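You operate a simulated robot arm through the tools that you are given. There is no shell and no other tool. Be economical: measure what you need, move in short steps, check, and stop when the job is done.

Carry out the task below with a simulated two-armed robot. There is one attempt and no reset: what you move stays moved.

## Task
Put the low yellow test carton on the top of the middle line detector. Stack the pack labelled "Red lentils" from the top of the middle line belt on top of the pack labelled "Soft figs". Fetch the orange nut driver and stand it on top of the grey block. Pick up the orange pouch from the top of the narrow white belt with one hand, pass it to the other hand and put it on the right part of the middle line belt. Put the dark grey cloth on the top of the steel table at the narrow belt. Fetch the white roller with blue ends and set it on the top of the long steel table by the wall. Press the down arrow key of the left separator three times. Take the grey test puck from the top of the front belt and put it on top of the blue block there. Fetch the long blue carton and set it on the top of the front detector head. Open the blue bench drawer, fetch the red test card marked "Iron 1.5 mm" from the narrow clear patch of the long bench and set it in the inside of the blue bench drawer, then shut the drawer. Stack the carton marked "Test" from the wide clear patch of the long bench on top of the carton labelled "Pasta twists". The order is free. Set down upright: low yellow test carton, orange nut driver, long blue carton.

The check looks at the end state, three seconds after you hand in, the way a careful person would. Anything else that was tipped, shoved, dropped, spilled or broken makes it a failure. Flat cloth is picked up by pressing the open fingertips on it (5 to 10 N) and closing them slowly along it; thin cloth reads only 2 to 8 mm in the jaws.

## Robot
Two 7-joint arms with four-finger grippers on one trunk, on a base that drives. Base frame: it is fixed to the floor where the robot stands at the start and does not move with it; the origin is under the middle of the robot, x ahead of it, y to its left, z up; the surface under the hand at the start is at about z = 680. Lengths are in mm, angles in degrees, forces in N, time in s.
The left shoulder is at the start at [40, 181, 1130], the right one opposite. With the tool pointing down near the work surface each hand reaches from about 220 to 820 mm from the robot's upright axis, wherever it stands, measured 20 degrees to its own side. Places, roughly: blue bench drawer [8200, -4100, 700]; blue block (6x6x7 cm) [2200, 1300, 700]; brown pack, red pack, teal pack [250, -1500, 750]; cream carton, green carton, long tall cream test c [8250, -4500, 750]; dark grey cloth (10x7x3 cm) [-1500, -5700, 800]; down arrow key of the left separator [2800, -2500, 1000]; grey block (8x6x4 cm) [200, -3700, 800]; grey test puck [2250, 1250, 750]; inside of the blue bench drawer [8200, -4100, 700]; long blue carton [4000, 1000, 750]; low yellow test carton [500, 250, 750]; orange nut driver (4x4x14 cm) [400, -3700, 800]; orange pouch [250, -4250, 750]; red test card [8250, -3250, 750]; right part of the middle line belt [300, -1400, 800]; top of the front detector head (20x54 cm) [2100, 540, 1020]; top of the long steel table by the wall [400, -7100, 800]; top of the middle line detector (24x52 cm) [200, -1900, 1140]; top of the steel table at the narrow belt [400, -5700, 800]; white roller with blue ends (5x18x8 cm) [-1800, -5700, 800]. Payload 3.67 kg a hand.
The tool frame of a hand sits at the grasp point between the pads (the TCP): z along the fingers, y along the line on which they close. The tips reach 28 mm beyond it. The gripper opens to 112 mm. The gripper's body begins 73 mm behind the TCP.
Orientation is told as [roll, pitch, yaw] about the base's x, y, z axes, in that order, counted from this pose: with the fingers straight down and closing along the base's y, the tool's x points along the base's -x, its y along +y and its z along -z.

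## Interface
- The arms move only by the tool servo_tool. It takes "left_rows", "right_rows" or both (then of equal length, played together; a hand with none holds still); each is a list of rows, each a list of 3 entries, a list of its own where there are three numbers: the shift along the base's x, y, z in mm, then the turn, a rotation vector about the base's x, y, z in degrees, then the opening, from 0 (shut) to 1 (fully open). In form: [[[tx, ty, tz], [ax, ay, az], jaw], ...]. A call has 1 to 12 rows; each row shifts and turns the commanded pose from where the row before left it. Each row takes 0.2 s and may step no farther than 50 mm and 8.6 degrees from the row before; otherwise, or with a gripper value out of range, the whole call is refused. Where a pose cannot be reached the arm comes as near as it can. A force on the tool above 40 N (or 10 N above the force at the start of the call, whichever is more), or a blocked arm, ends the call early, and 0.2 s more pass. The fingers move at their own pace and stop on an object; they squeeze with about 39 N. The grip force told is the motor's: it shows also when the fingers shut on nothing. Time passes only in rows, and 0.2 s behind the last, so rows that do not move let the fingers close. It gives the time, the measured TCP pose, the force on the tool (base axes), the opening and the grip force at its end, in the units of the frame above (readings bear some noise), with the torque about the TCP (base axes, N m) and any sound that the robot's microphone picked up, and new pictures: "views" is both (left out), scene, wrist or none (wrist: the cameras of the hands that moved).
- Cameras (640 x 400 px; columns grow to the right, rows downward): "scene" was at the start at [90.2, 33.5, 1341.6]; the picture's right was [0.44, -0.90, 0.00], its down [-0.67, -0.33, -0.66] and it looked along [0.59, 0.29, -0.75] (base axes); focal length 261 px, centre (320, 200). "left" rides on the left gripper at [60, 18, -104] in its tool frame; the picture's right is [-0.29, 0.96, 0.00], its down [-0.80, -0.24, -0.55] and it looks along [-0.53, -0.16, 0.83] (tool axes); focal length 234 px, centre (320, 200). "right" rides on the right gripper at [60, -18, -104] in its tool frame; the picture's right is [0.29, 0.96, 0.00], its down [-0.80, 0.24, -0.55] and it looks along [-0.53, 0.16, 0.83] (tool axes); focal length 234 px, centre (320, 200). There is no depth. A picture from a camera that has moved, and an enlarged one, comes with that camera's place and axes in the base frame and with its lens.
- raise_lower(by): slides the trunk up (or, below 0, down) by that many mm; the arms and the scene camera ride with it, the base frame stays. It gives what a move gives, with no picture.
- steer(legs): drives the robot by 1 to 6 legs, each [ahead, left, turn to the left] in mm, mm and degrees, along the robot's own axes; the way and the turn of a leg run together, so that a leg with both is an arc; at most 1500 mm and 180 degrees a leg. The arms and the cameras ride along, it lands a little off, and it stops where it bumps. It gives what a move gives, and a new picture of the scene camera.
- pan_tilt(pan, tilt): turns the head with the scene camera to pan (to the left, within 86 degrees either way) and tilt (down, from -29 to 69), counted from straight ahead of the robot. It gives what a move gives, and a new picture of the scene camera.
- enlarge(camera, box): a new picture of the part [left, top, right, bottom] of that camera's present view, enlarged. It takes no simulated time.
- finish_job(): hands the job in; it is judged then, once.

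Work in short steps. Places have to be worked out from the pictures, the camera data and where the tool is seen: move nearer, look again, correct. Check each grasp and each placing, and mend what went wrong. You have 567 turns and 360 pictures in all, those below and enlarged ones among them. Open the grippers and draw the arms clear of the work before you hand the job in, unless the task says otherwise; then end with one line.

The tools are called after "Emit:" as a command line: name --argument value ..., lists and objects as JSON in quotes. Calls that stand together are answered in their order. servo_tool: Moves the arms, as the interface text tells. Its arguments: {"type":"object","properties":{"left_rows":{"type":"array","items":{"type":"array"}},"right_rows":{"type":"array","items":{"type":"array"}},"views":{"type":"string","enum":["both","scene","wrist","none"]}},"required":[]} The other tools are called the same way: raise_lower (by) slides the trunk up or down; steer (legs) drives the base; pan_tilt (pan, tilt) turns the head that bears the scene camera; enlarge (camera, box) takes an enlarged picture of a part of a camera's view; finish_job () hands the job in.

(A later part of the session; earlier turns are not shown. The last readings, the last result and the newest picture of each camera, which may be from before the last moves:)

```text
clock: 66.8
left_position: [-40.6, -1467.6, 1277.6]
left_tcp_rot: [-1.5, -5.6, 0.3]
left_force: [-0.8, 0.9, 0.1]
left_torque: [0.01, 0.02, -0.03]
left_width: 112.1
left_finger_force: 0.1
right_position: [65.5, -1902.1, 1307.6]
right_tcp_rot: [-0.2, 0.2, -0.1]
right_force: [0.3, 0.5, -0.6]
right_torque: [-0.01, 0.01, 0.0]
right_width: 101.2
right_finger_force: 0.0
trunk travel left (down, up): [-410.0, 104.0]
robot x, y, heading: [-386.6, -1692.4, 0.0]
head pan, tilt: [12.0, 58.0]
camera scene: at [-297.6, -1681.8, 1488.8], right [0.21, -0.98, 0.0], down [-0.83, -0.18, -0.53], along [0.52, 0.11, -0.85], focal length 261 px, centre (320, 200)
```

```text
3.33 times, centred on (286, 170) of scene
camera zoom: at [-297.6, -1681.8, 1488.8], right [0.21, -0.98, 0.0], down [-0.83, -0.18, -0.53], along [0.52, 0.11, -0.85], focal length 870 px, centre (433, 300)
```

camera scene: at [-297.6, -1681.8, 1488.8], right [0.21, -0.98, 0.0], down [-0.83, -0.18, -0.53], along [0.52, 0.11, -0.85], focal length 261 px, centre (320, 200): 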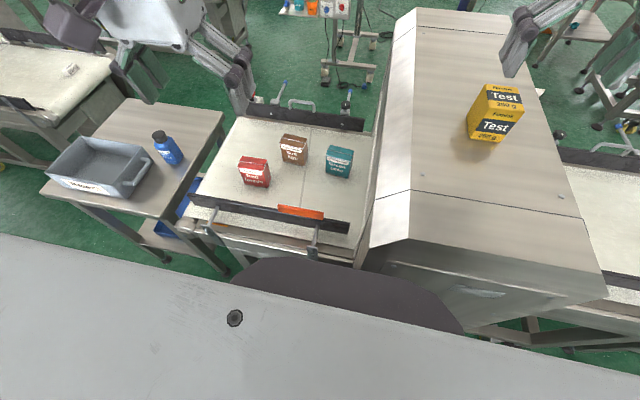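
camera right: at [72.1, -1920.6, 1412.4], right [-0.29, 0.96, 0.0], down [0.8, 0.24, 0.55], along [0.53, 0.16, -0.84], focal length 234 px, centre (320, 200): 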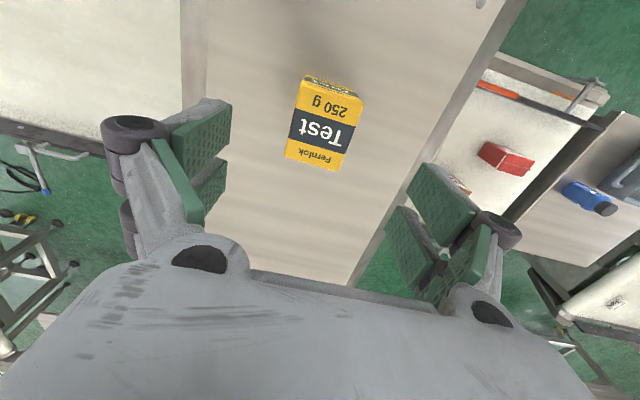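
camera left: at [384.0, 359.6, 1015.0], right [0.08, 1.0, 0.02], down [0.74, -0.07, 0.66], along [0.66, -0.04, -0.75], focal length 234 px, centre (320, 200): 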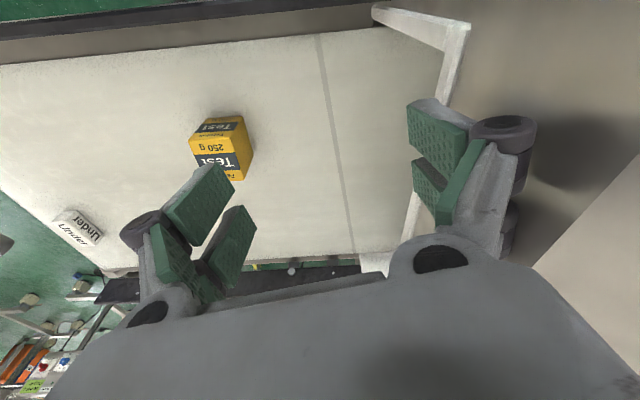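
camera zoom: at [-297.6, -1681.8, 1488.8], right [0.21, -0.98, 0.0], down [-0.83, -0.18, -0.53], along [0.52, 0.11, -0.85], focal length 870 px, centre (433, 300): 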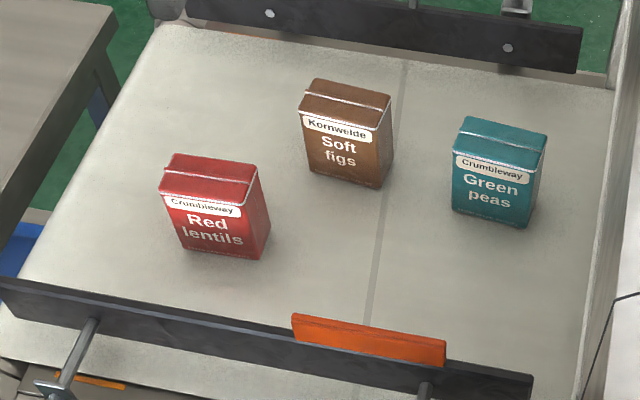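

Red lentils is at about [228, −1340], soft figs about [355, −1445]. I bring the left hand above the red pack, levelling its tilt, to measure with the wrist camera.

Emit:
servo_tool --left_rows '[[[28, 16, -30], [0.2, 0.7, 0], 1], [[28, 16, -30], [0.2, 0.7, 0], 1], [[28, 16, -30], [0.2, 0.7, 0], 1], [[28, 16, -30], [0.2, 0.7, 0], 1], [[28, 16, -30], [0.2, 0.7, 0], 1], [[28, 16, -30], [0.2, 0.7, 0], 1], [[28, 16, -30], [0.2, 0.7, 0], 1], [[28, 16, -30], [0.2, 0.7, 0], 1], [[0, 0, 0], [0, 0, 0], 1]]' --views "wrist"

```text
clock: 68.8
left_position: [184.4, -1339.0, 1036.8]
left_tcp_rot: [0.2, -0.2, 0.3]
left_force: [0.5, -0.6, -0.8]
left_torque: [0.0, 0.0, -0.01]
left_width: 111.9
left_finger_force: 0.0
right_position: [65.4, -1900.8, 1308.5]
right_tcp_rot: [-0.3, 0.1, 0.0]
right_force: [-0.8, -0.3, 0.1]
right_torque: [0.03, 0.01, 0.01]
right_width: 100.7
right_finger_force: 0.1
trunk travel left (down, up): [-410.0, 104.0]
robot x, y, heading: [-385.2, -1696.1, -0.2]
head pan, tilt: [12.0, 58.0]
camera left: at [123.6, -1320.9, 1140.8], right [0.28, 0.96, 0.0], down [0.8, -0.24, 0.56], along [0.53, -0.15, -0.83], focal length 234 px, centre (320, 200)
```

left: 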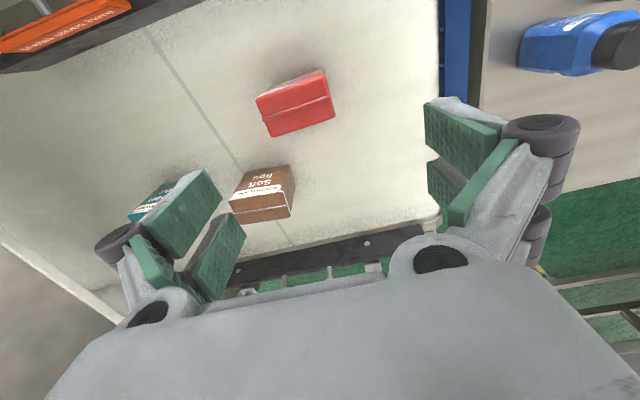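

Triangulating: belt z≈770, pack tops ≈848; red is about 84 (y) × 50 (x) centred near [177, −1363], figs near [304, −1465]. I turn the left hand to close along x and come down to view closer.

Emit:
servo_tool --left_rows '[[[0, -2, -6], [0, 0, -8.2], 1], [[0, -2, -6], [0, 0, -8.2], 1], [[0, -2, -6], [0, 0, -8.2], 1], [[0, -2, -6], [0, 0, -8.2], 1], [[0, -2, -6], [0, 0, -8.2], 1], [[0, -2, -6], [0, 0, -8.2], 1], [[0, -2, -6], [0, 0, -8.2], 1], [[0, -2, -6], [0, 0, -8.2], 1], [[0, -2, -6], [0, 0, -8.2], 1], [[0, -2, -6], [0, 0, -8.2], 1], [[-5, -2, -6], [0, 0, -8], 1], [[0, 0, 0], [0, 0, 0], 1]]' --views "wrist"

```text
clock: 71.4
left_position: [177.9, -1360.8, 972.1]
left_tcp_rot: [0.1, -0.1, -89.8]
left_force: [0.1, 0.2, -0.9]
left_torque: [0.01, 0.01, 0.0]
left_width: 112.1
left_finger_force: 0.1
right_position: [66.3, -1901.5, 1308.1]
right_tcp_rot: [-0.2, 0.3, 0.0]
right_force: [0.1, -0.1, 1.0]
right_torque: [0.01, -0.01, 0.0]
right_width: 100.7
right_finger_force: 0.0
trunk travel left (down, up): [-410.0, 104.0]
robot x, y, heading: [-388.9, -1690.3, -0.2]
head pan, tilt: [12.0, 58.0]
camera left: at [196.0, -1300.2, 1075.2], right [0.96, -0.29, 0.0], down [-0.24, -0.8, 0.56], along [-0.16, -0.53, -0.83], focal length 234 px, centre (320, 200)
```

left: 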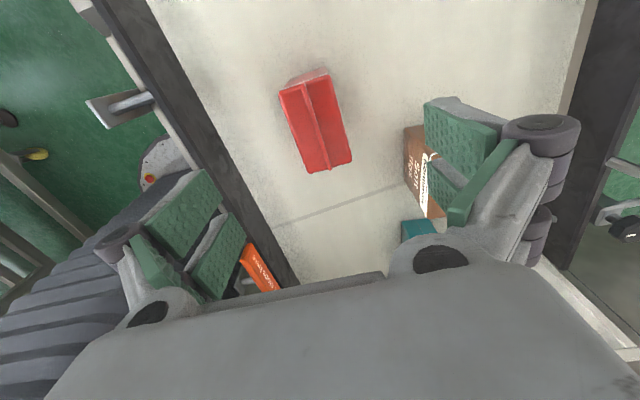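

Red pack is centred at [175, −1364], square to the hand. I descend, grip, and lift.

Emit:
servo_tool --left_rows '[[[-3, -3, -45], [0, 0, 0], 1], [[0, 0, -45], [0, 0, 0], 1], [[0, 0, -40], [0, 0, 0], 1], [[0, 0, -12], [0, 0, 0], 1], [[0, 0, 0], [0, 0, 0], 0.3], [[0, 0, 0], [0, 0, 0], 0.3], [[0, 0, 0], [0, 0, 0], 0.3], [[0, 0, 0], [0, 0, 0], 0.3]]' --views "wrist"

```text
clock: 73.2
left_position: [174.2, -1365.2, 830.2]
left_tcp_rot: [0.2, -0.1, -89.7]
left_force: [-0.3, 0.1, -1.3]
left_torque: [0.06, -0.02, 0.01]
left_width: 49.7
left_finger_force: 38.6
right_position: [65.6, -1901.1, 1309.5]
right_tcp_rot: [-0.2, 0.3, 0.1]
right_force: [0.0, 0.3, -0.6]
right_torque: [0.03, -0.01, 0.0]
right_width: 100.7
right_finger_force: 0.0
trunk travel left (down, up): [-410.0, 104.0]
robot x, y, heading: [-381.5, -1693.3, 0.2]
head pan, tilt: [12.0, 58.0]
camera left: at [193.1, -1303.4, 933.6], right [0.96, -0.28, 0.0], down [-0.24, -0.8, 0.56], along [-0.16, -0.53, -0.83], focal length 234 px, centre (320, 200)
```

left: 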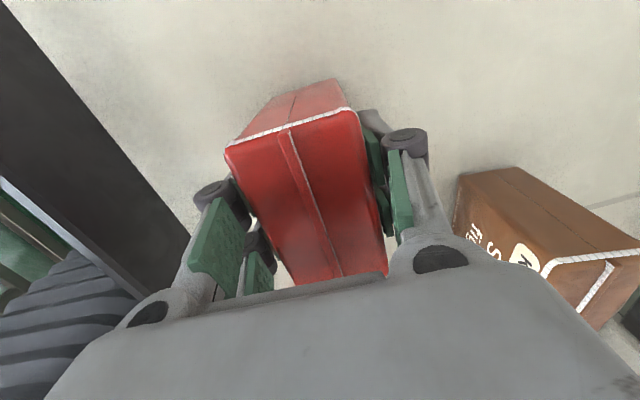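

Gripped at 49.7 mm. I lift and move partway toward the figs pack.

Emit:
servo_tool --left_rows '[[[0, 0, 45], [0, 0, 0], 0.3], [[0, 0, 45], [0, 0, 0], 0.3], [[0, 0, 40], [0, 0, 0], 0.3], [[20, -10, 10], [0, 0, 0], 0.3], [[20, -10, 0], [0, 0, 0], 0.3], [[0, 0, 0], [0, 0, 0], 0.3]]' --views "both"

```text
clock: 74.6
left_position: [214.7, -1384.1, 969.4]
left_tcp_rot: [0.2, -0.2, -89.7]
left_force: [0.8, 0.3, -2.6]
left_torque: [-0.02, 0.0, -0.01]
left_width: 49.7
left_finger_force: 39.0
right_position: [66.0, -1900.6, 1308.6]
right_tcp_rot: [-0.2, 0.2, 0.1]
right_force: [-0.1, 0.4, 0.6]
right_torque: [0.01, -0.01, -0.02]
right_width: 100.7
right_finger_force: 0.0
trunk travel left (down, up): [-410.0, 104.0]
robot x, y, heading: [-386.2, -1697.2, 0.1]
head pan, tilt: [12.0, 58.0]
camera scene: at [-298.2, -1681.0, 1488.8], right [0.21, -0.98, 0.0], down [-0.83, -0.18, -0.53], along [0.52, 0.11, -0.85], focal length 261 px, centre (320, 200)
camera left: at [232.4, -1323.0, 1073.6], right [0.96, -0.28, 0.0], down [-0.24, -0.8, 0.56], along [-0.15, -0.53, -0.83], focal length 234 px, centre (320, 200)
```

scene: 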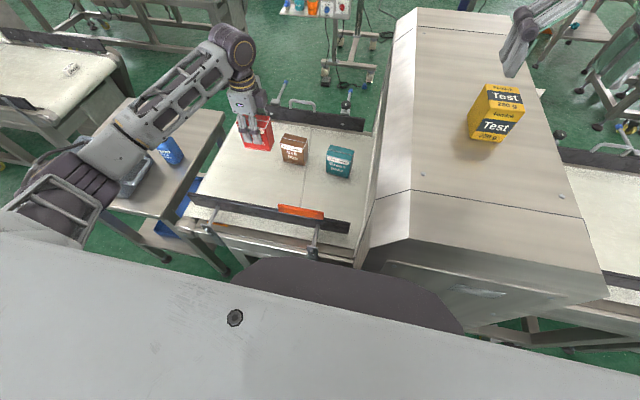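
left: 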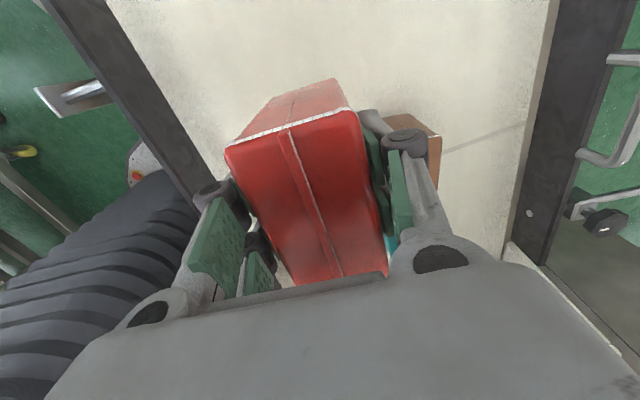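

I place the figs pack at [298, −1464], yaw about −3°. I move the red pack over it, staying above.

Emit:
servo_tool --left_rows '[[[27.8, -26.7, 0], [0, 0, -1], 0.3], [[27.8, -26.7, 0], [0, 0, -1], 0.3], [[27.7, -26.5, 0], [0, 0, -1], 0.3], [[0, 0, -25], [0, 0, 0], 0.3], [[0, 0, -15], [0, 0, 0], 0.3], [[0, 0, 0], [0, 0, 0], 0.3]]' --views "none"

Emit:
enlarge --camera "scene" --box '[230, 90, 390, 190]'

Emit:
enlarge --camera "left" --box '[160, 50, 480, 250]'

```text
clock: 76.0
left_position: [298.3, -1464.2, 929.2]
left_tcp_rot: [0.1, -0.1, -92.8]
left_force: [-0.4, -0.4, -0.9]
left_torque: [0.05, -0.02, 0.01]
left_width: 50.0
left_finger_force: 38.6
right_position: [66.7, -1901.7, 1308.6]
right_tcp_rot: [-0.2, 0.1, 0.0]
right_force: [-0.6, 0.5, 0.4]
right_torque: [-0.02, -0.01, -0.02]
right_width: 101.0
right_finger_force: 0.1
trunk travel left (down, up): [-410.0, 104.0]
robot x, y, heading: [-383.9, -1696.8, 0.0]
head pan, tilt: [12.0, 58.0]
```

```text
4.00 times, centred on (310, 140) of scene
camera zoom: at [-297.3, -1682.2, 1488.7], right [0.21, -0.98, 0.0], down [-0.83, -0.18, -0.53], along [0.52, 0.11, -0.85], focal length 1045 px, centre (360, 440)
```

zoom: 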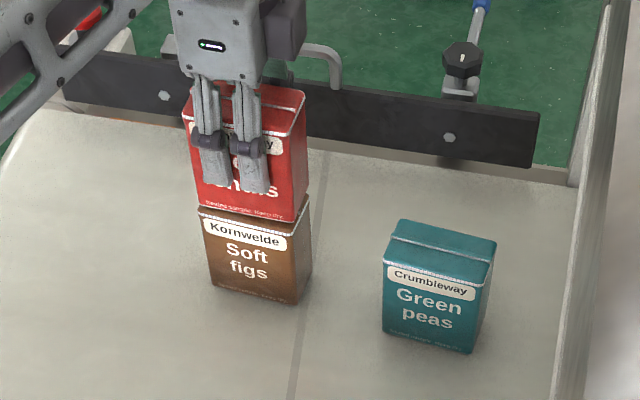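

```text
2.00 times, centred on (320, 150) of left
camera zoom: at [319.5, -1404.8, 1033.6], right [0.94, -0.33, 0.0], down [-0.28, -0.78, 0.56], along [-0.18, -0.52, -0.83], focal length 468 px, centre (320, 300)
```

zoom: 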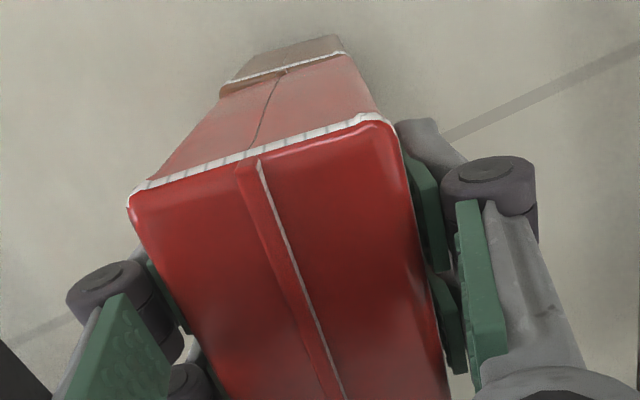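

Alignment is good in both views. I lower gently to contact.

Emit:
servo_tool --left_rows '[[[0, 0, -8], [0, 0, 0], 0.3], [[0, 0, -4], [0, 0, 0], 0.3], [[0, 0, -3], [0, 0, 0], 0.3], [[0, 0, -3], [0, 0, 0], 0.3], [[0, 0, 0], [0, 0, 0], 0.3]]' --views "none"

```text
clock: 77.2
left_position: [296.8, -1463.3, 913.4]
left_tcp_rot: [0.1, -0.1, -92.8]
left_force: [-1.1, -0.7, 13.2]
left_torque: [-0.01, 0.3, 0.05]
left_width: 49.7
left_finger_force: 39.3
right_position: [64.3, -1901.6, 1309.1]
right_tcp_rot: [-0.3, 0.0, 0.0]
right_force: [-0.4, 0.4, -0.1]
right_torque: [0.02, -0.04, -0.01]
right_width: 100.8
right_finger_force: 0.0
trunk travel left (down, up): [-410.0, 104.0]
robot x, y, heading: [-386.1, -1695.0, 0.4]
head pan, tilt: [12.0, 58.0]
```

Contact, 13 N. I ease off 1 mm, open, and rise.

Emit:
servo_tool --left_rows '[[[0, 0, 1], [0, 0, 0], 0.3], [[0, 0, 0], [0, 0, 0], 0.5], [[0, 0, 0], [0, 0, 0], 0.75], [[0, 0, 0], [0, 0, 0], 0.9], [[0, 0, 0], [0, 0, 0], 0.9], [[0, 0, 40], [0, 0, 0], 0.9], [[0, 0, 45], [0, 0, 0], 0.9], [[0, 0, 45], [0, 0, 0], 0.9], [[0, 0, 0], [0, 0, 0], 0.9]]' --views "none"

Emit:
enlarge --camera "scene" --box '[230, 90, 390, 190]'

```text
clock: 79.2
left_position: [298.8, -1462.7, 1042.0]
left_tcp_rot: [0.2, -0.2, -92.7]
left_force: [-0.4, 1.1, -0.1]
left_torque: [0.06, 0.01, -0.02]
left_width: 100.8
left_finger_force: 0.1
right_position: [66.3, -1901.2, 1308.3]
right_tcp_rot: [-0.2, 0.2, 0.0]
right_force: [-1.0, 0.9, -1.0]
right_torque: [-0.02, 0.0, -0.04]
right_width: 100.8
right_finger_force: 0.0
trunk travel left (down, up): [-410.0, 104.0]
robot x, y, heading: [-386.4, -1694.2, 0.1]
head pan, tilt: [12.0, 58.0]
```

```text
4.00 times, centred on (310, 140) of scene
camera zoom: at [-297.4, -1681.6, 1488.7], right [0.21, -0.98, 0.0], down [-0.83, -0.18, -0.53], along [0.52, 0.11, -0.85], focal length 1045 px, centre (360, 440)
```

zoom: 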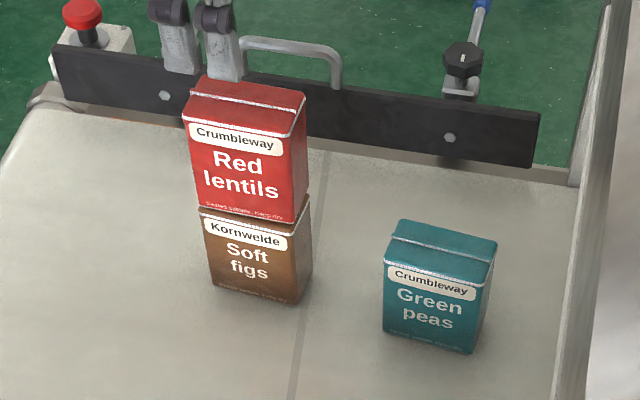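

Red lentils sits squarely on Soft figs. I draw the left hand back, turning it to yaw 0, then back out of the belt and look down the aisle.

Emit:
servo_tool --left_rows '[[[0, 0, 20], [0, 0, 8.4], 1], [[-20, 0, 15], [0, 0, 8.4], 1], [[-25, 0, 15], [0, 0, 8.4], 1], [[-25, 0, 10], [0, 0, 8.4], 1], [[-30, 0, 10], [0, 0, 8.4], 1], [[-30, 0, 10], [0, 0, 8.4], 1], [[-30, 0, 10], [0, 0, 8.4], 1], [[-30, 0, 10], [0, 0, 8.4], 1], [[-30, 0, 0], [0, 0, 8.4], 1], [[-30, 0, 0], [0, 0, 8.4], 1], [[-30, 0, 0], [0, 0, 8.4], 1]]' --views "none"

Emit:
steer --legs '[[-230, 0, 0]]'

Emit:
pan_tilt --pan -86 --tilt 30

```text
clock: 81.6
left_position: [17.2, -1465.2, 1144.1]
left_tcp_rot: [0.1, -0.2, -0.3]
left_force: [-0.4, -0.2, 0.4]
left_torque: [0.0, -0.03, 0.01]
left_width: 112.0
left_finger_force: 0.1
right_position: [65.5, -1901.8, 1308.6]
right_tcp_rot: [-0.1, 0.1, 0.0]
right_force: [-0.9, 0.5, 0.4]
right_torque: [0.0, -0.02, -0.03]
right_width: 100.7
right_finger_force: 0.0
trunk travel left (down, up): [-410.0, 104.0]
robot x, y, heading: [-383.7, -1694.0, -0.2]
head pan, tilt: [12.0, 58.0]
```

```text
clock: 83.3
left_position: [-211.3, -1464.0, 1142.3]
left_tcp_rot: [0.1, -0.1, -0.2]
left_force: [0.7, -0.2, -0.2]
left_torque: [0.0, -0.01, 0.03]
left_width: 111.8
left_finger_force: 0.1
right_position: [-161.9, -1898.8, 1308.6]
right_tcp_rot: [-0.2, 0.3, 0.3]
right_force: [-0.1, 0.0, 0.6]
right_torque: [0.0, 0.0, 0.01]
right_width: 100.6
right_finger_force: 0.0
trunk travel left (down, up): [-410.0, 104.0]
robot x, y, heading: [-614.9, -1694.6, 0.4]
head pan, tilt: [12.0, 58.0]
camera scene: at [-526.2, -1682.0, 1488.7], right [0.21, -0.98, 0.0], down [-0.83, -0.18, -0.53], along [0.52, 0.11, -0.85], focal length 261 px, centre (320, 200)
```

scene: 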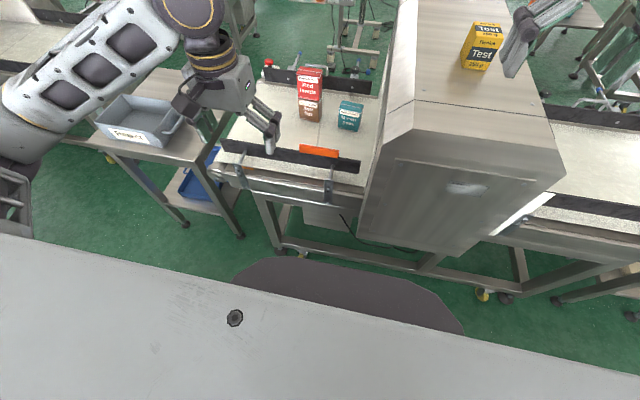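

```text
clock: 85.1
left_position: [-211.3, -1463.8, 1144.1]
left_tcp_rot: [0.2, -0.1, -0.2]
left_force: [0.9, 0.3, 0.7]
left_torque: [0.01, -0.03, 0.03]
left_width: 112.0
left_finger_force: 0.1
right_position: [-161.7, -1900.1, 1307.7]
right_tcp_rot: [-0.2, 0.2, 0.2]
right_force: [-0.8, 0.2, -0.1]
right_torque: [-0.01, 0.02, 0.03]
right_width: 101.1
right_finger_force: 0.1
trunk travel left (down, up): [-410.0, 104.0]
robot x, y, heading: [-614.4, -1697.9, 0.2]
head pan, tilt: [-85.9, 30.0]
camera scene: at [-587.6, -1786.8, 1528.5], right [-1.0, -0.08, 0.0], down [-0.04, 0.5, -0.87], along [0.07, -0.86, -0.5], focal length 261 px, centre (320, 200)
```

scene: 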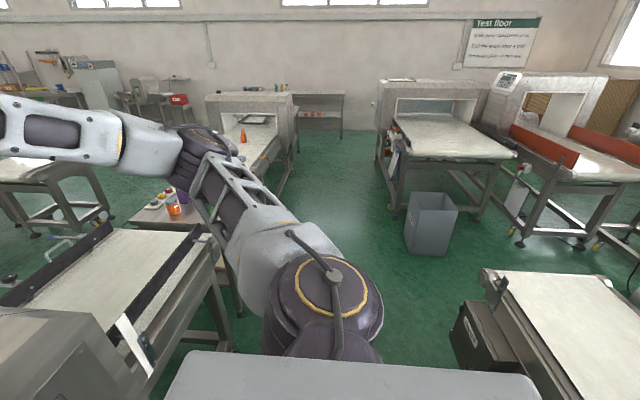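

The aisle toward the narrow belt is free. I slide right to about y = −3300, keeping the hands high, and look.

Emit:
steer --legs '[[0, -850, 0], [0, -850, 0]]'

Emit:
pan_tilt --pan -35 --tilt 35

```text
clock: 94.0
left_position: [-204.0, -3164.2, 1143.1]
left_tcp_rot: [0.3, -0.1, 0.0]
left_force: [-0.4, 0.4, 1.0]
left_torque: [0.0, 0.02, -0.03]
left_width: 111.9
left_finger_force: 0.0
right_position: [-152.5, -3600.9, 1308.5]
right_tcp_rot: [-0.4, 0.2, 0.4]
right_force: [-0.6, -0.4, -0.2]
right_torque: [-0.01, 0.04, 0.03]
right_width: 100.7
right_finger_force: 0.1
trunk travel left (down, up): [-410.0, 104.0]
robot x, y, heading: [-604.3, -3395.4, -0.1]
head pan, tilt: [-85.9, 30.0]
camera scene: at [-578.3, -3488.7, 1528.5], right [-1.0, -0.08, 0.0], down [-0.04, 0.5, -0.87], along [0.07, -0.86, -0.5], focal length 261 px, centre (320, 200)
```

scene: 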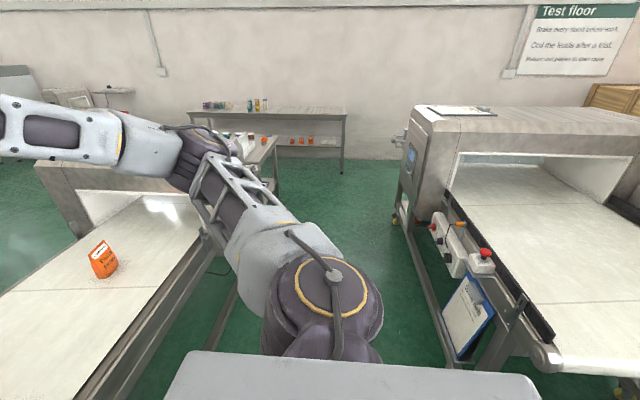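

```text
clock: 95.2
left_position: [-204.7, -3165.0, 1144.0]
left_tcp_rot: [0.2, -0.1, 0.0]
left_force: [-0.3, 0.6, -0.2]
left_torque: [-0.01, -0.01, 0.0]
left_width: 112.1
left_finger_force: 0.1
right_position: [-152.7, -3601.4, 1309.2]
right_tcp_rot: [-0.2, 0.3, 0.5]
right_force: [0.5, 0.0, -0.2]
right_torque: [0.0, -0.03, -0.02]
right_width: 100.8
right_finger_force: 0.0
trunk travel left (down, up): [-410.0, 104.0]
robot x, y, heading: [-603.4, -3398.4, 0.4]
head pan, tilt: [-35.0, 35.0]
camera scene: at [-512.9, -3449.1, 1520.7], right [-0.57, -0.82, 0.0], down [-0.47, 0.33, -0.82], along [0.67, -0.47, -0.57], focal length 261 px, centre (320, 200)
```

scene: 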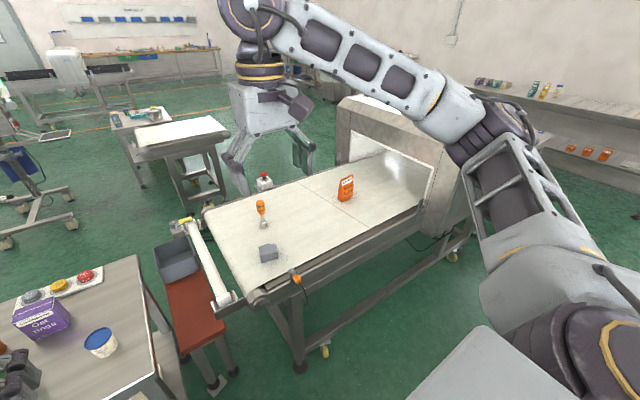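

Grey block near [168, −3690], nut driver near [350, −3745], pouch near [335, −4206], belt edge x≈30. I come closer to [−355, −3600] and lower the trunk.

Emit:
steer --legs '[[0, -210, 0], [245, 0, 0]]'

Emit:
raise_lower --by -100

Emit:
pan_tilt --pan -5 --tilt 58

```text
clock: 98.3
left_position: [40.1, -3374.5, 1143.5]
left_tcp_rot: [0.2, -0.1, 0.1]
left_force: [0.0, -0.1, -0.1]
left_torque: [-0.01, 0.0, -0.04]
left_width: 112.1
left_finger_force: 0.0
right_position: [91.3, -3811.6, 1308.3]
right_tcp_rot: [-0.2, 0.1, 0.4]
right_force: [-1.0, -0.8, 0.7]
right_torque: [0.03, 0.02, 0.03]
right_width: 100.8
right_finger_force: 0.1
trunk travel left (down, up): [-410.0, 104.0]
robot x, y, heading: [-358.9, -3607.5, 0.5]
head pan, tilt: [-35.0, 35.0]
camera scene: at [-268.4, -3659.0, 1520.7], right [-0.57, -0.82, 0.0], down [-0.47, 0.33, -0.82], along [0.67, -0.46, -0.57], focal length 261 px, centre (320, 200)
```

scene: 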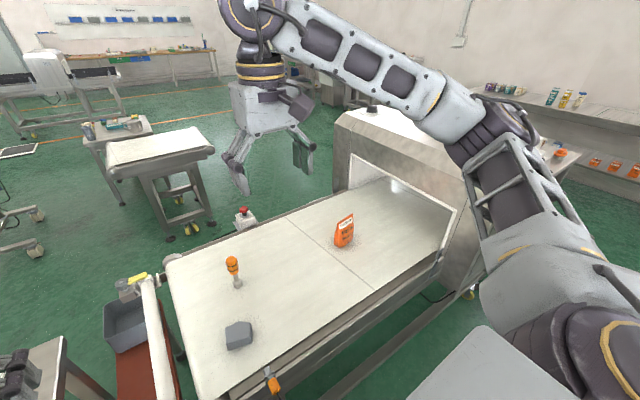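

```text
clock: 99.6
left_position: [41.7, -3375.0, 1042.6]
left_tcp_rot: [0.3, -0.3, 0.0]
left_force: [-1.3, -1.1, 0.6]
left_torque: [-0.02, 0.02, 0.01]
left_width: 112.2
left_finger_force: 0.0
right_position: [91.6, -3811.2, 1207.1]
right_tcp_rot: [-0.1, 0.2, 0.4]
right_force: [0.2, 0.0, 0.8]
right_torque: [0.02, -0.01, 0.03]
right_width: 100.8
right_finger_force: 0.0
trunk travel left (down, up): [-310.0, 204.0]
robot x, y, heading: [-362.9, -3611.2, 0.7]
head pan, tilt: [-35.0, 35.0]
```

```text
clock: 100.6
left_position: [42.1, -3373.7, 1042.3]
left_tcp_rot: [0.2, 0.0, 0.0]
left_force: [0.0, 0.6, -0.1]
left_torque: [-0.01, 0.02, -0.01]
left_width: 112.3
left_finger_force: 0.1
right_position: [92.8, -3810.9, 1208.1]
right_tcp_rot: [-0.2, 0.2, 0.3]
right_force: [0.4, -0.8, 0.4]
right_torque: [-0.04, -0.02, 0.0]
right_width: 100.7
right_finger_force: 0.1
trunk travel left (down, up): [-310.0, 204.0]
robot x, y, heading: [-359.2, -3609.4, 0.4]
head pan, tilt: [-5.0, 58.0]
camera scene: at [-271.2, -3614.3, 1388.6], right [-0.08, -1.0, 0.0], down [-0.85, 0.07, -0.53], along [0.53, -0.04, -0.85], focal length 261 px, centre (320, 200)
```

scene: 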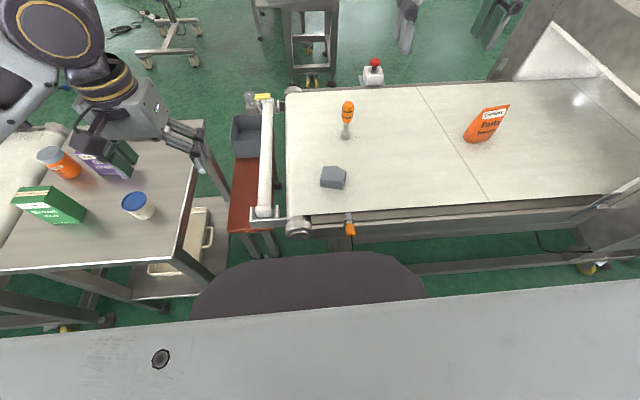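

I enlarge the driver and the block to measure them.

Emit:
enlarge --camera "scene" --box '[280, 80, 420, 220]'

```text
2.86 times, centred on (350, 150) of scene
camera zoom: at [-271.2, -3614.3, 1388.6], right [-0.08, -1.0, 0.0], down [-0.85, 0.07, -0.53], along [0.53, -0.04, -0.85], focal length 746 px, centre (234, 343)
```

zoom: 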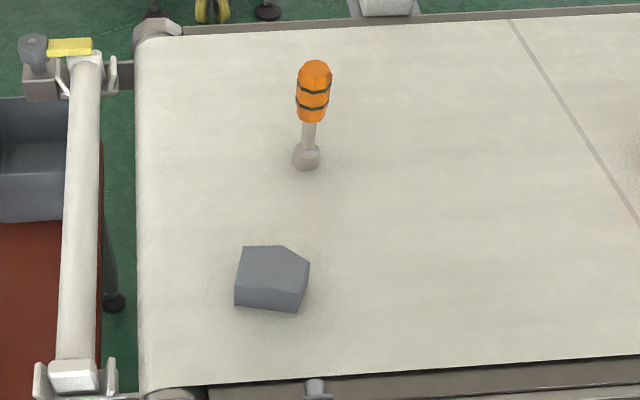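

The driver stands near [394, −3755] (belt z about 725–740). I bring the right hand above it for a closer look.

Emit:
servo_tool --right_rows '[[[36, 8, -28], [0, 0, 0], 0.9], [[36, 8, -28], [0, 0, 0], 0.9], [[36, 8, -28], [0, 0, 0], 0.9], [[36, 8, -28], [0, 0, 0], 0.9], [[36, 8, -28], [0, 0, 0], 0.9], [[36, 8, -28], [0, 0, 0], 0.9], [[36, 8, -28], [0, 0, 0], 0.9], [[0, 0, 0], [0, 0, 0], 0.9]]' --views "wrist"

```text
clock: 102.4
left_position: [41.6, -3374.5, 1042.9]
left_tcp_rot: [0.2, -0.2, 0.0]
left_force: [-0.5, 0.3, 0.0]
left_torque: [0.0, -0.01, 0.01]
left_width: 111.9
left_finger_force: 0.1
right_position: [343.0, -3755.5, 1012.5]
right_tcp_rot: [-0.2, 0.1, 0.4]
right_force: [-0.5, -0.1, -0.8]
right_torque: [0.01, 0.02, 0.0]
right_width: 100.9
right_finger_force: 0.0
trunk travel left (down, up): [-310.0, 204.0]
robot x, y, heading: [-362.6, -3606.2, 0.5]
head pan, tilt: [-5.0, 58.0]
camera right: at [283.9, -3773.3, 1116.4], right [-0.29, 0.96, 0.0], down [0.8, 0.25, 0.55], along [0.53, 0.16, -0.83], focal length 234 px, centre (320, 200)
```

right: 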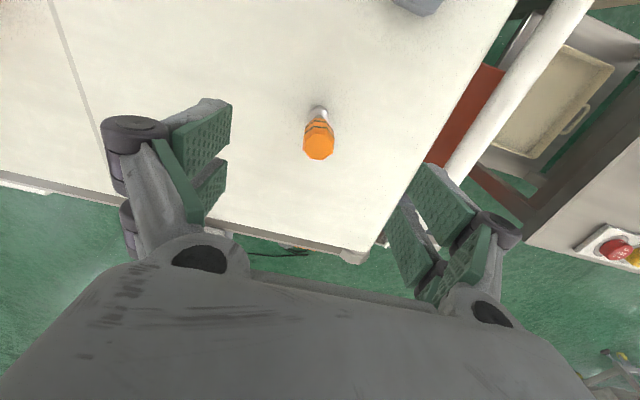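

Triangulated: driver axis at [370, −3748], top z≈885, belt z≈745. I go over it and down to TCP z=850, then grip.

Emit:
servo_tool --right_rows '[[[14, 4, -25], [0, 0, 0], 0.9], [[13, 3.5, -25], [0, 0, 0], 0.9], [[0, 0, -40], [0, 0, 0], 0.9], [[0, 0, -40], [0, 0, 0], 0.9], [[0, 0, -32], [0, 0, 0], 0.9], [[0, 0, 0], [0, 0, 0], 0.9]]' --views "wrist"

```text
clock: 103.8
left_position: [41.4, -3372.9, 1043.5]
left_tcp_rot: [0.1, -0.1, 0.1]
left_force: [-0.2, 0.1, -0.2]
left_torque: [-0.02, 0.01, 0.01]
left_width: 112.0
left_finger_force: 0.0
right_position: [371.8, -3748.2, 849.8]
right_tcp_rot: [-0.2, 0.3, 0.4]
right_force: [0.5, 0.5, -0.8]
right_torque: [0.01, 0.01, -0.01]
right_width: 101.0
right_finger_force: 0.0
trunk travel left (down, up): [-310.0, 204.0]
robot x, y, heading: [-357.3, -3607.8, 0.3]
head pan, tilt: [-5.0, 58.0]
camera right: at [311.9, -3765.2, 953.6], right [-0.29, 0.96, 0.0], down [0.8, 0.25, 0.55], along [0.53, 0.16, -0.83], focal length 234 px, centre (320, 200)
```

right: 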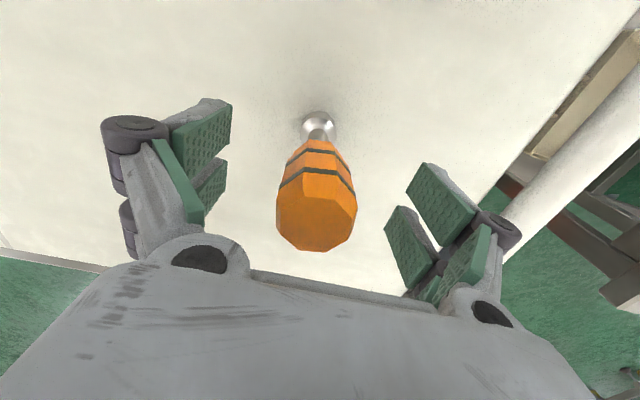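

Driver is centred between the fingers. I close and lift.

Emit:
servo_tool --right_rows '[[[-1, -1, 0], [0, 0, 0], 0.5], [[0, 0, 0], [0, 0, 0], 0.2], [[0, 0, 0], [0, 0, 0], 0.2], [[0, 0, 0], [0, 0, 0], 0.2], [[0, 0, 30], [0, 0, 0], 0.2], [[0, 0, 40], [0, 0, 0], 0.2], [[0, 0, 40], [0, 0, 0], 0.2], [[0, 0, 0], [0, 0, 0], 0.2]]' --views "both"

```text
clock: 105.6
left_position: [42.3, -3375.3, 1041.9]
left_tcp_rot: [0.1, -0.2, 0.0]
left_force: [0.1, -0.3, -0.5]
left_torque: [-0.02, 0.04, 0.03]
left_width: 112.0
left_finger_force: 0.1
right_position: [370.1, -3748.1, 959.7]
right_tcp_rot: [-0.2, 0.1, 0.4]
right_force: [0.5, -0.6, -1.1]
right_torque: [-0.02, -0.02, 0.01]
right_width: 32.3
right_finger_force: 39.1
trunk travel left (down, up): [-310.0, 204.0]
robot x, y, heading: [-357.9, -3606.8, 0.4]
head pan, tilt: [-5.0, 58.0]
camera scene: at [-270.7, -3614.3, 1388.5], right [-0.08, -1.0, 0.0], down [-0.85, 0.07, -0.53], along [0.53, -0.04, -0.85], focal length 261 px, centre (320, 200)
camera right: at [311.1, -3766.4, 1065.0], right [-0.29, 0.96, 0.0], down [0.8, 0.25, 0.55], along [0.53, 0.16, -0.84], focal length 234 px, centre (320, 200)
```

scene: 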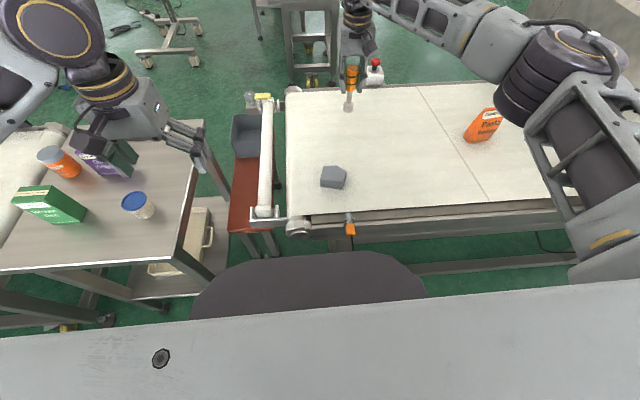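
right: 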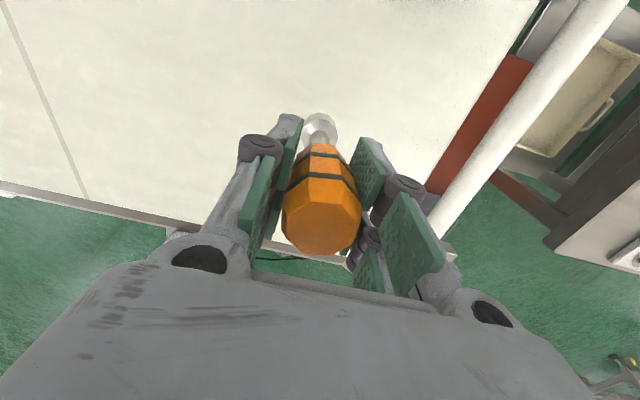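

Driver held (32 mm). I move toward the block and view it with the wrist camera.

Emit:
servo_tool --right_rows '[[[-38, 15, 0], [0, 0, 0], 0.2], [[-38, 15, 0], [0, 0, 0], 0.2], [[-38, 15, 0], [0, 0, 0], 0.2], [[-30, 10, 0], [0, 0, 0], 0.2], [[0, 0, 0], [0, 0, 0], 0.2]]' --views "wrist"

```text
clock: 106.8
left_position: [42.4, -3374.3, 1041.6]
left_tcp_rot: [0.3, -0.2, 0.0]
left_force: [-0.3, -0.7, 0.1]
left_torque: [-0.06, -0.02, 0.0]
left_width: 111.9
left_finger_force: 0.1
right_position: [225.7, -3694.4, 960.6]
right_tcp_rot: [-0.3, 0.2, 0.4]
right_force: [0.5, -0.1, -1.4]
right_torque: [0.06, -0.02, 0.03]
right_width: 32.1
right_finger_force: 38.5
trunk travel left (down, up): [-310.0, 204.0]
robot x, y, heading: [-359.1, -3610.1, 0.4]
head pan, tilt: [-5.0, 58.0]
camera right: at [166.8, -3712.1, 1064.5], right [-0.29, 0.96, 0.0], down [0.8, 0.25, 0.55], along [0.53, 0.16, -0.84], focal length 234 px, centre (320, 200)
```

right: 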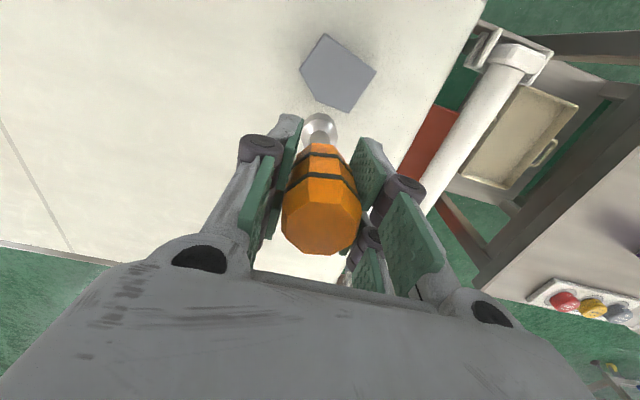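

Block top centre at [188, −3689]. I move over it and lower in small steps to contact (expected TCP z≈890).

Emit:
servo_tool --right_rows '[[[-18, 3.5, 0], [0, 0, 0], 0.2], [[-18, 3.5, 0], [0, 0, 0], 0.2], [[0, 0, -30], [0, 0, 0], 0.2], [[0, 0, -25], [0, 0, 0], 0.2], [[0, 0, -6], [0, 0, 0], 0.2], [[0, 0, 0], [0, 0, 0], 0.2]]' --views "wrist"

Emit:
enlarge --camera "scene" --box '[270, 80, 410, 220]'

```text
clock: 108.2
left_position: [41.2, -3374.2, 1042.3]
left_tcp_rot: [0.1, -0.1, 0.0]
left_force: [0.9, -0.6, 0.2]
left_torque: [0.04, -0.01, -0.02]
left_width: 111.9
left_finger_force: 0.1
right_position: [190.8, -3686.1, 897.6]
right_tcp_rot: [-0.2, 0.2, 0.4]
right_force: [-0.5, 0.5, -1.8]
right_torque: [0.03, -0.01, -0.01]
right_width: 32.2
right_finger_force: 39.2
trunk travel left (down, up): [-310.0, 204.0]
robot x, y, heading: [-361.7, -3606.8, 0.3]
head pan, tilt: [-5.0, 58.0]
camera right: at [130.9, -3704.4, 1002.8], right [-0.29, 0.96, 0.0], down [0.8, 0.25, 0.55], along [0.53, 0.16, -0.83], focal length 234 px, centre (320, 200)
```

right: 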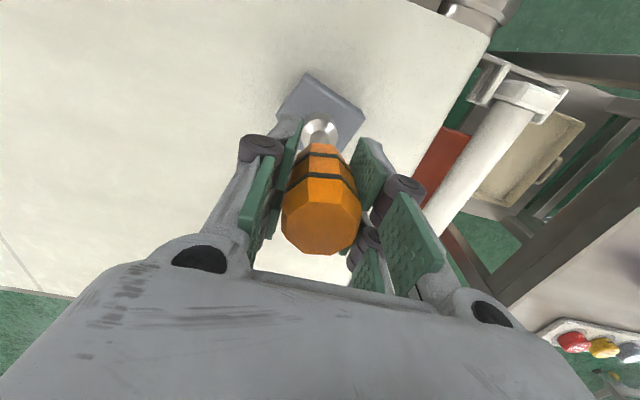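

```text
2.86 times, centred on (340, 150) of scene
camera zoom: at [-271.1, -3614.2, 1388.6], right [-0.08, -1.0, 0.0], down [-0.85, 0.07, -0.53], along [0.53, -0.04, -0.85], focal length 746 px, centre (263, 343)
```

zoom: 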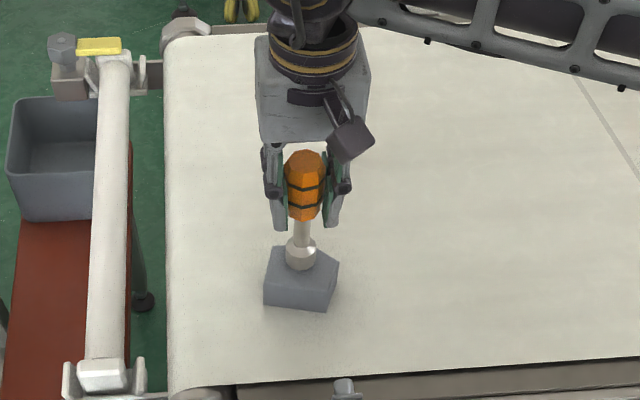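

Well positioned. I lower the last millimetres.

Emit:
servo_tool --right_rows '[[[0, 0, -3], [0, 0, 0], 0.2], [[0, 0, -3], [0, 0, 0], 0.2], [[0, 0, -3], [0, 0, 0], 0.2], [[0, 0, 0], [0, 0, 0], 0.2]]' --views "none"

```text
clock: 109.2
left_position: [42.6, -3375.1, 1042.8]
left_tcp_rot: [0.2, 0.0, 0.1]
left_force: [-0.6, -0.5, -0.4]
left_torque: [0.0, -0.02, 0.01]
left_width: 112.1
left_finger_force: 0.1
right_position: [189.8, -3686.2, 891.3]
right_tcp_rot: [-0.1, 0.2, 0.3]
right_force: [-1.0, 0.6, -1.4]
right_torque: [0.01, 0.02, 0.02]
right_width: 32.1
right_finger_force: 39.2
trunk travel left (down, up): [-310.0, 204.0]
robot x, y, heading: [-359.7, -3608.9, 0.4]
head pan, tilt: [-5.0, 58.0]
```

No contact yet; I continue in 2 mm steps.

Emit:
servo_tool --right_rows '[[[0, 0, -2], [0, 0, 0], 0.2], [[0, 0, -2], [0, 0, 0], 0.2], [[0, 0, -1], [0, 0, 0], 0.2], [[0, 0, 0], [0, 0, 0], 0.2]]' --views "none"

```text
clock: 110.2
left_position: [42.0, -3374.3, 1043.7]
left_tcp_rot: [0.2, -0.2, 0.0]
left_force: [0.1, -0.1, -0.8]
left_torque: [-0.02, -0.02, -0.02]
left_width: 111.8
left_finger_force: 0.1
right_position: [191.7, -3688.0, 885.5]
right_tcp_rot: [-0.2, 0.0, 0.4]
right_force: [0.0, -0.3, 1.0]
right_torque: [0.0, -0.02, 0.0]
right_width: 31.9
right_finger_force: 39.1
trunk travel left (down, up): [-310.0, 204.0]
robot x, y, heading: [-357.5, -3607.5, 0.2]
head pan, tilt: [-5.0, 58.0]
```

Force just turned (+2.5 N): touching. One more millimetre, then open slowly and rise.

Emit:
servo_tool --right_rows '[[[0, 0, -1], [0, 0, 0], 0.2], [[0, 0, 0], [0, 0, 0], 0.4], [[0, 0, 0], [0, 0, 0], 0.7], [[0, 0, 0], [0, 0, 0], 0.9], [[0, 0, 0], [0, 0, 0], 0.9], [[0, 0, 40], [0, 0, 0], 0.9], [[0, 0, 45], [0, 0, 0], 0.9], [[0, 0, 45], [0, 0, 0], 0.9], [[0, 0, 0], [0, 0, 0], 0.9]]' --views "wrist"

Emit:
enlarge --camera "scene" --box '[270, 80, 410, 220]'

```text
clock: 112.2
left_position: [41.9, -3374.7, 1041.7]
left_tcp_rot: [0.2, -0.1, 0.0]
left_force: [-0.1, 0.3, 0.4]
left_torque: [0.0, 0.01, 0.0]
left_width: 112.2
left_finger_force: 0.0
right_position: [190.0, -3686.8, 1012.4]
right_tcp_rot: [-0.2, 0.2, 0.4]
right_force: [-0.4, 0.7, -0.3]
right_torque: [-0.01, 0.0, -0.02]
right_width: 100.8
right_finger_force: 0.1
trunk travel left (down, up): [-310.0, 204.0]
robot x, y, heading: [-360.3, -3608.3, 0.3]
head pan, tilt: [-5.0, 58.0]
camera right: at [130.4, -3705.3, 1117.4], right [-0.3, 0.96, 0.0], down [0.8, 0.25, 0.55], along [0.53, 0.16, -0.84], focal length 234 px, centre (320, 200)
```

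right: 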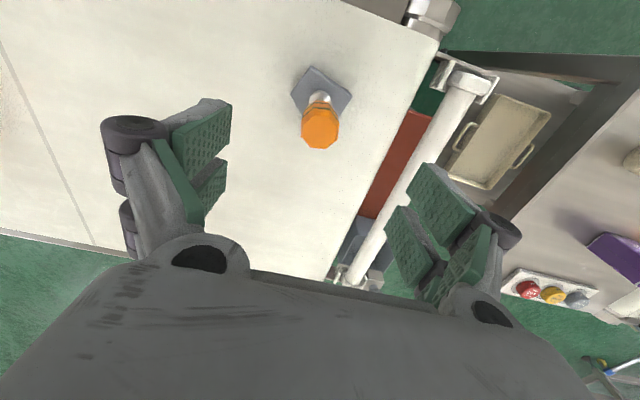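

```text
2.86 times, centred on (340, 150) of scene
camera zoom: at [-270.9, -3614.3, 1388.5], right [-0.08, -1.0, 0.0], down [-0.85, 0.07, -0.53], along [0.53, -0.04, -0.85], focal length 746 px, centre (263, 343)
```

zoom: 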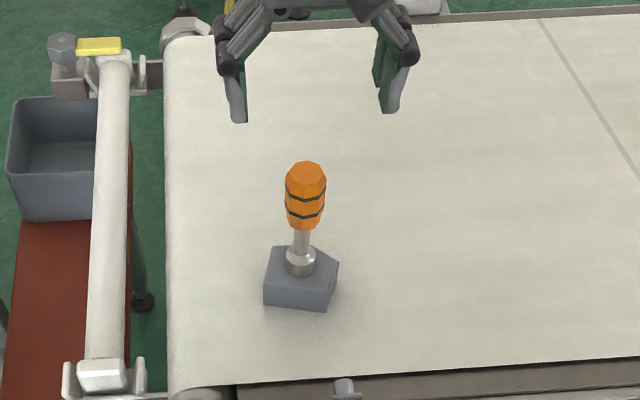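

The driver stands on the block. I'll do cloth and roller next: retract the right hand, back out, and slide down the aisle.

Emit:
servo_tool --right_rows '[[[-20, 0, 40], [0, 0, 0], 0.9], [[-20, 0, 40], [0, 0, 0], 0.9], [[-30, 0, 35], [0, 0, 0], 0.9], [[-40, 0, 20], [0, 0, 0], 0.9], [[-40, -10, 10], [0, 0, 0], 0.9], [[0, -10, 0], [0, 0, 0], 0.9]]' --left_rows '[[[0, -5, 40], [0, 0, 0], 1], [[-20, -5, 40], [0, 0, 0], 1], [[-30, 0, 30], [0, 0, 0], 1], [[-40, 0, 10], [0, 0, 0], 1], [[0, 0, 0], [0, 0, 0], 1], [[0, 0, 0], [0, 0, 0], 1]]' --views "none"

Emit:
steer --legs '[[-230, 0, 0], [0, -900, 0], [0, -700, 0]]'

Emit:
pan_tilt --pan -86 --tilt 30

```text
clock: 113.6
left_position: [-47.5, -3384.8, 1163.5]
left_tcp_rot: [0.3, -0.2, 0.0]
left_force: [0.6, -0.1, -0.8]
left_torque: [0.0, 0.0, 0.02]
left_width: 112.3
left_finger_force: 0.1
right_position: [41.0, -3707.2, 1159.0]
right_tcp_rot: [-0.2, 0.2, 0.4]
right_force: [-0.8, 0.0, -0.1]
right_torque: [-0.01, 0.0, 0.03]
right_width: 100.6
right_finger_force: 0.0
trunk travel left (down, up): [-310.0, 204.0]
robot x, y, heading: [-364.3, -3608.1, 0.5]
head pan, tilt: [-5.0, 58.0]
```

```text
clock: 123.3
left_position: [-272.2, -4984.9, 1163.2]
left_tcp_rot: [0.2, 0.0, -0.4]
left_force: [-0.3, 0.3, 0.3]
left_torque: [-0.02, 0.02, 0.04]
left_width: 112.1
left_finger_force: 0.0
right_position: [-187.6, -5307.6, 1158.5]
right_tcp_rot: [-0.2, 0.3, 0.0]
right_force: [-0.3, -0.2, 0.7]
right_torque: [0.0, 0.03, 0.02]
right_width: 100.7
right_finger_force: 0.1
trunk travel left (down, up): [-310.0, 204.0]
robot x, y, heading: [-589.2, -5209.7, -0.1]
head pan, tilt: [-5.0, 58.0]
camera scene: at [-497.5, -5212.9, 1388.6], right [-0.09, -1.0, 0.0], down [-0.84, 0.07, -0.53], along [0.53, -0.05, -0.85], focal length 261 px, centre (320, 200)
```

scene: 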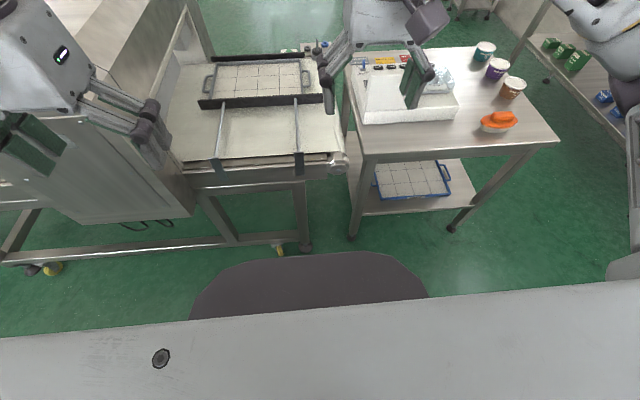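

```text
clock: 124.9
left_position: [-272.8, -4986.1, 1161.8]
left_tcp_rot: [0.1, -0.1, -0.5]
left_force: [0.4, -0.2, -0.1]
left_torque: [0.01, 0.02, -0.02]
left_width: 111.8
left_finger_force: 0.1
right_position: [-186.8, -5305.9, 1159.4]
right_tcp_rot: [-0.2, 0.2, 0.1]
right_force: [0.1, 0.6, -0.6]
right_torque: [0.0, -0.01, -0.01]
right_width: 100.6
right_finger_force: 0.0
trunk travel left (down, up): [-310.0, 204.0]
robot x, y, heading: [-586.5, -5206.5, 0.0]
head pan, tilt: [-85.9, 30.0]
camera scene: at [-559.7, -5297.0, 1428.3], right [-1.0, -0.07, 0.0], down [-0.04, 0.5, -0.87], along [0.06, -0.86, -0.5], focal length 261 px, centre (320, 200)
```

scene: 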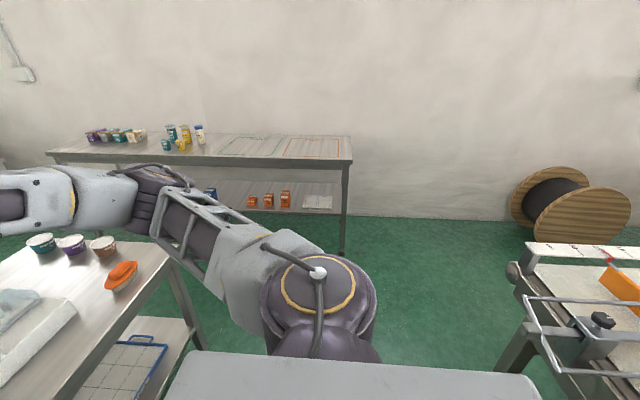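

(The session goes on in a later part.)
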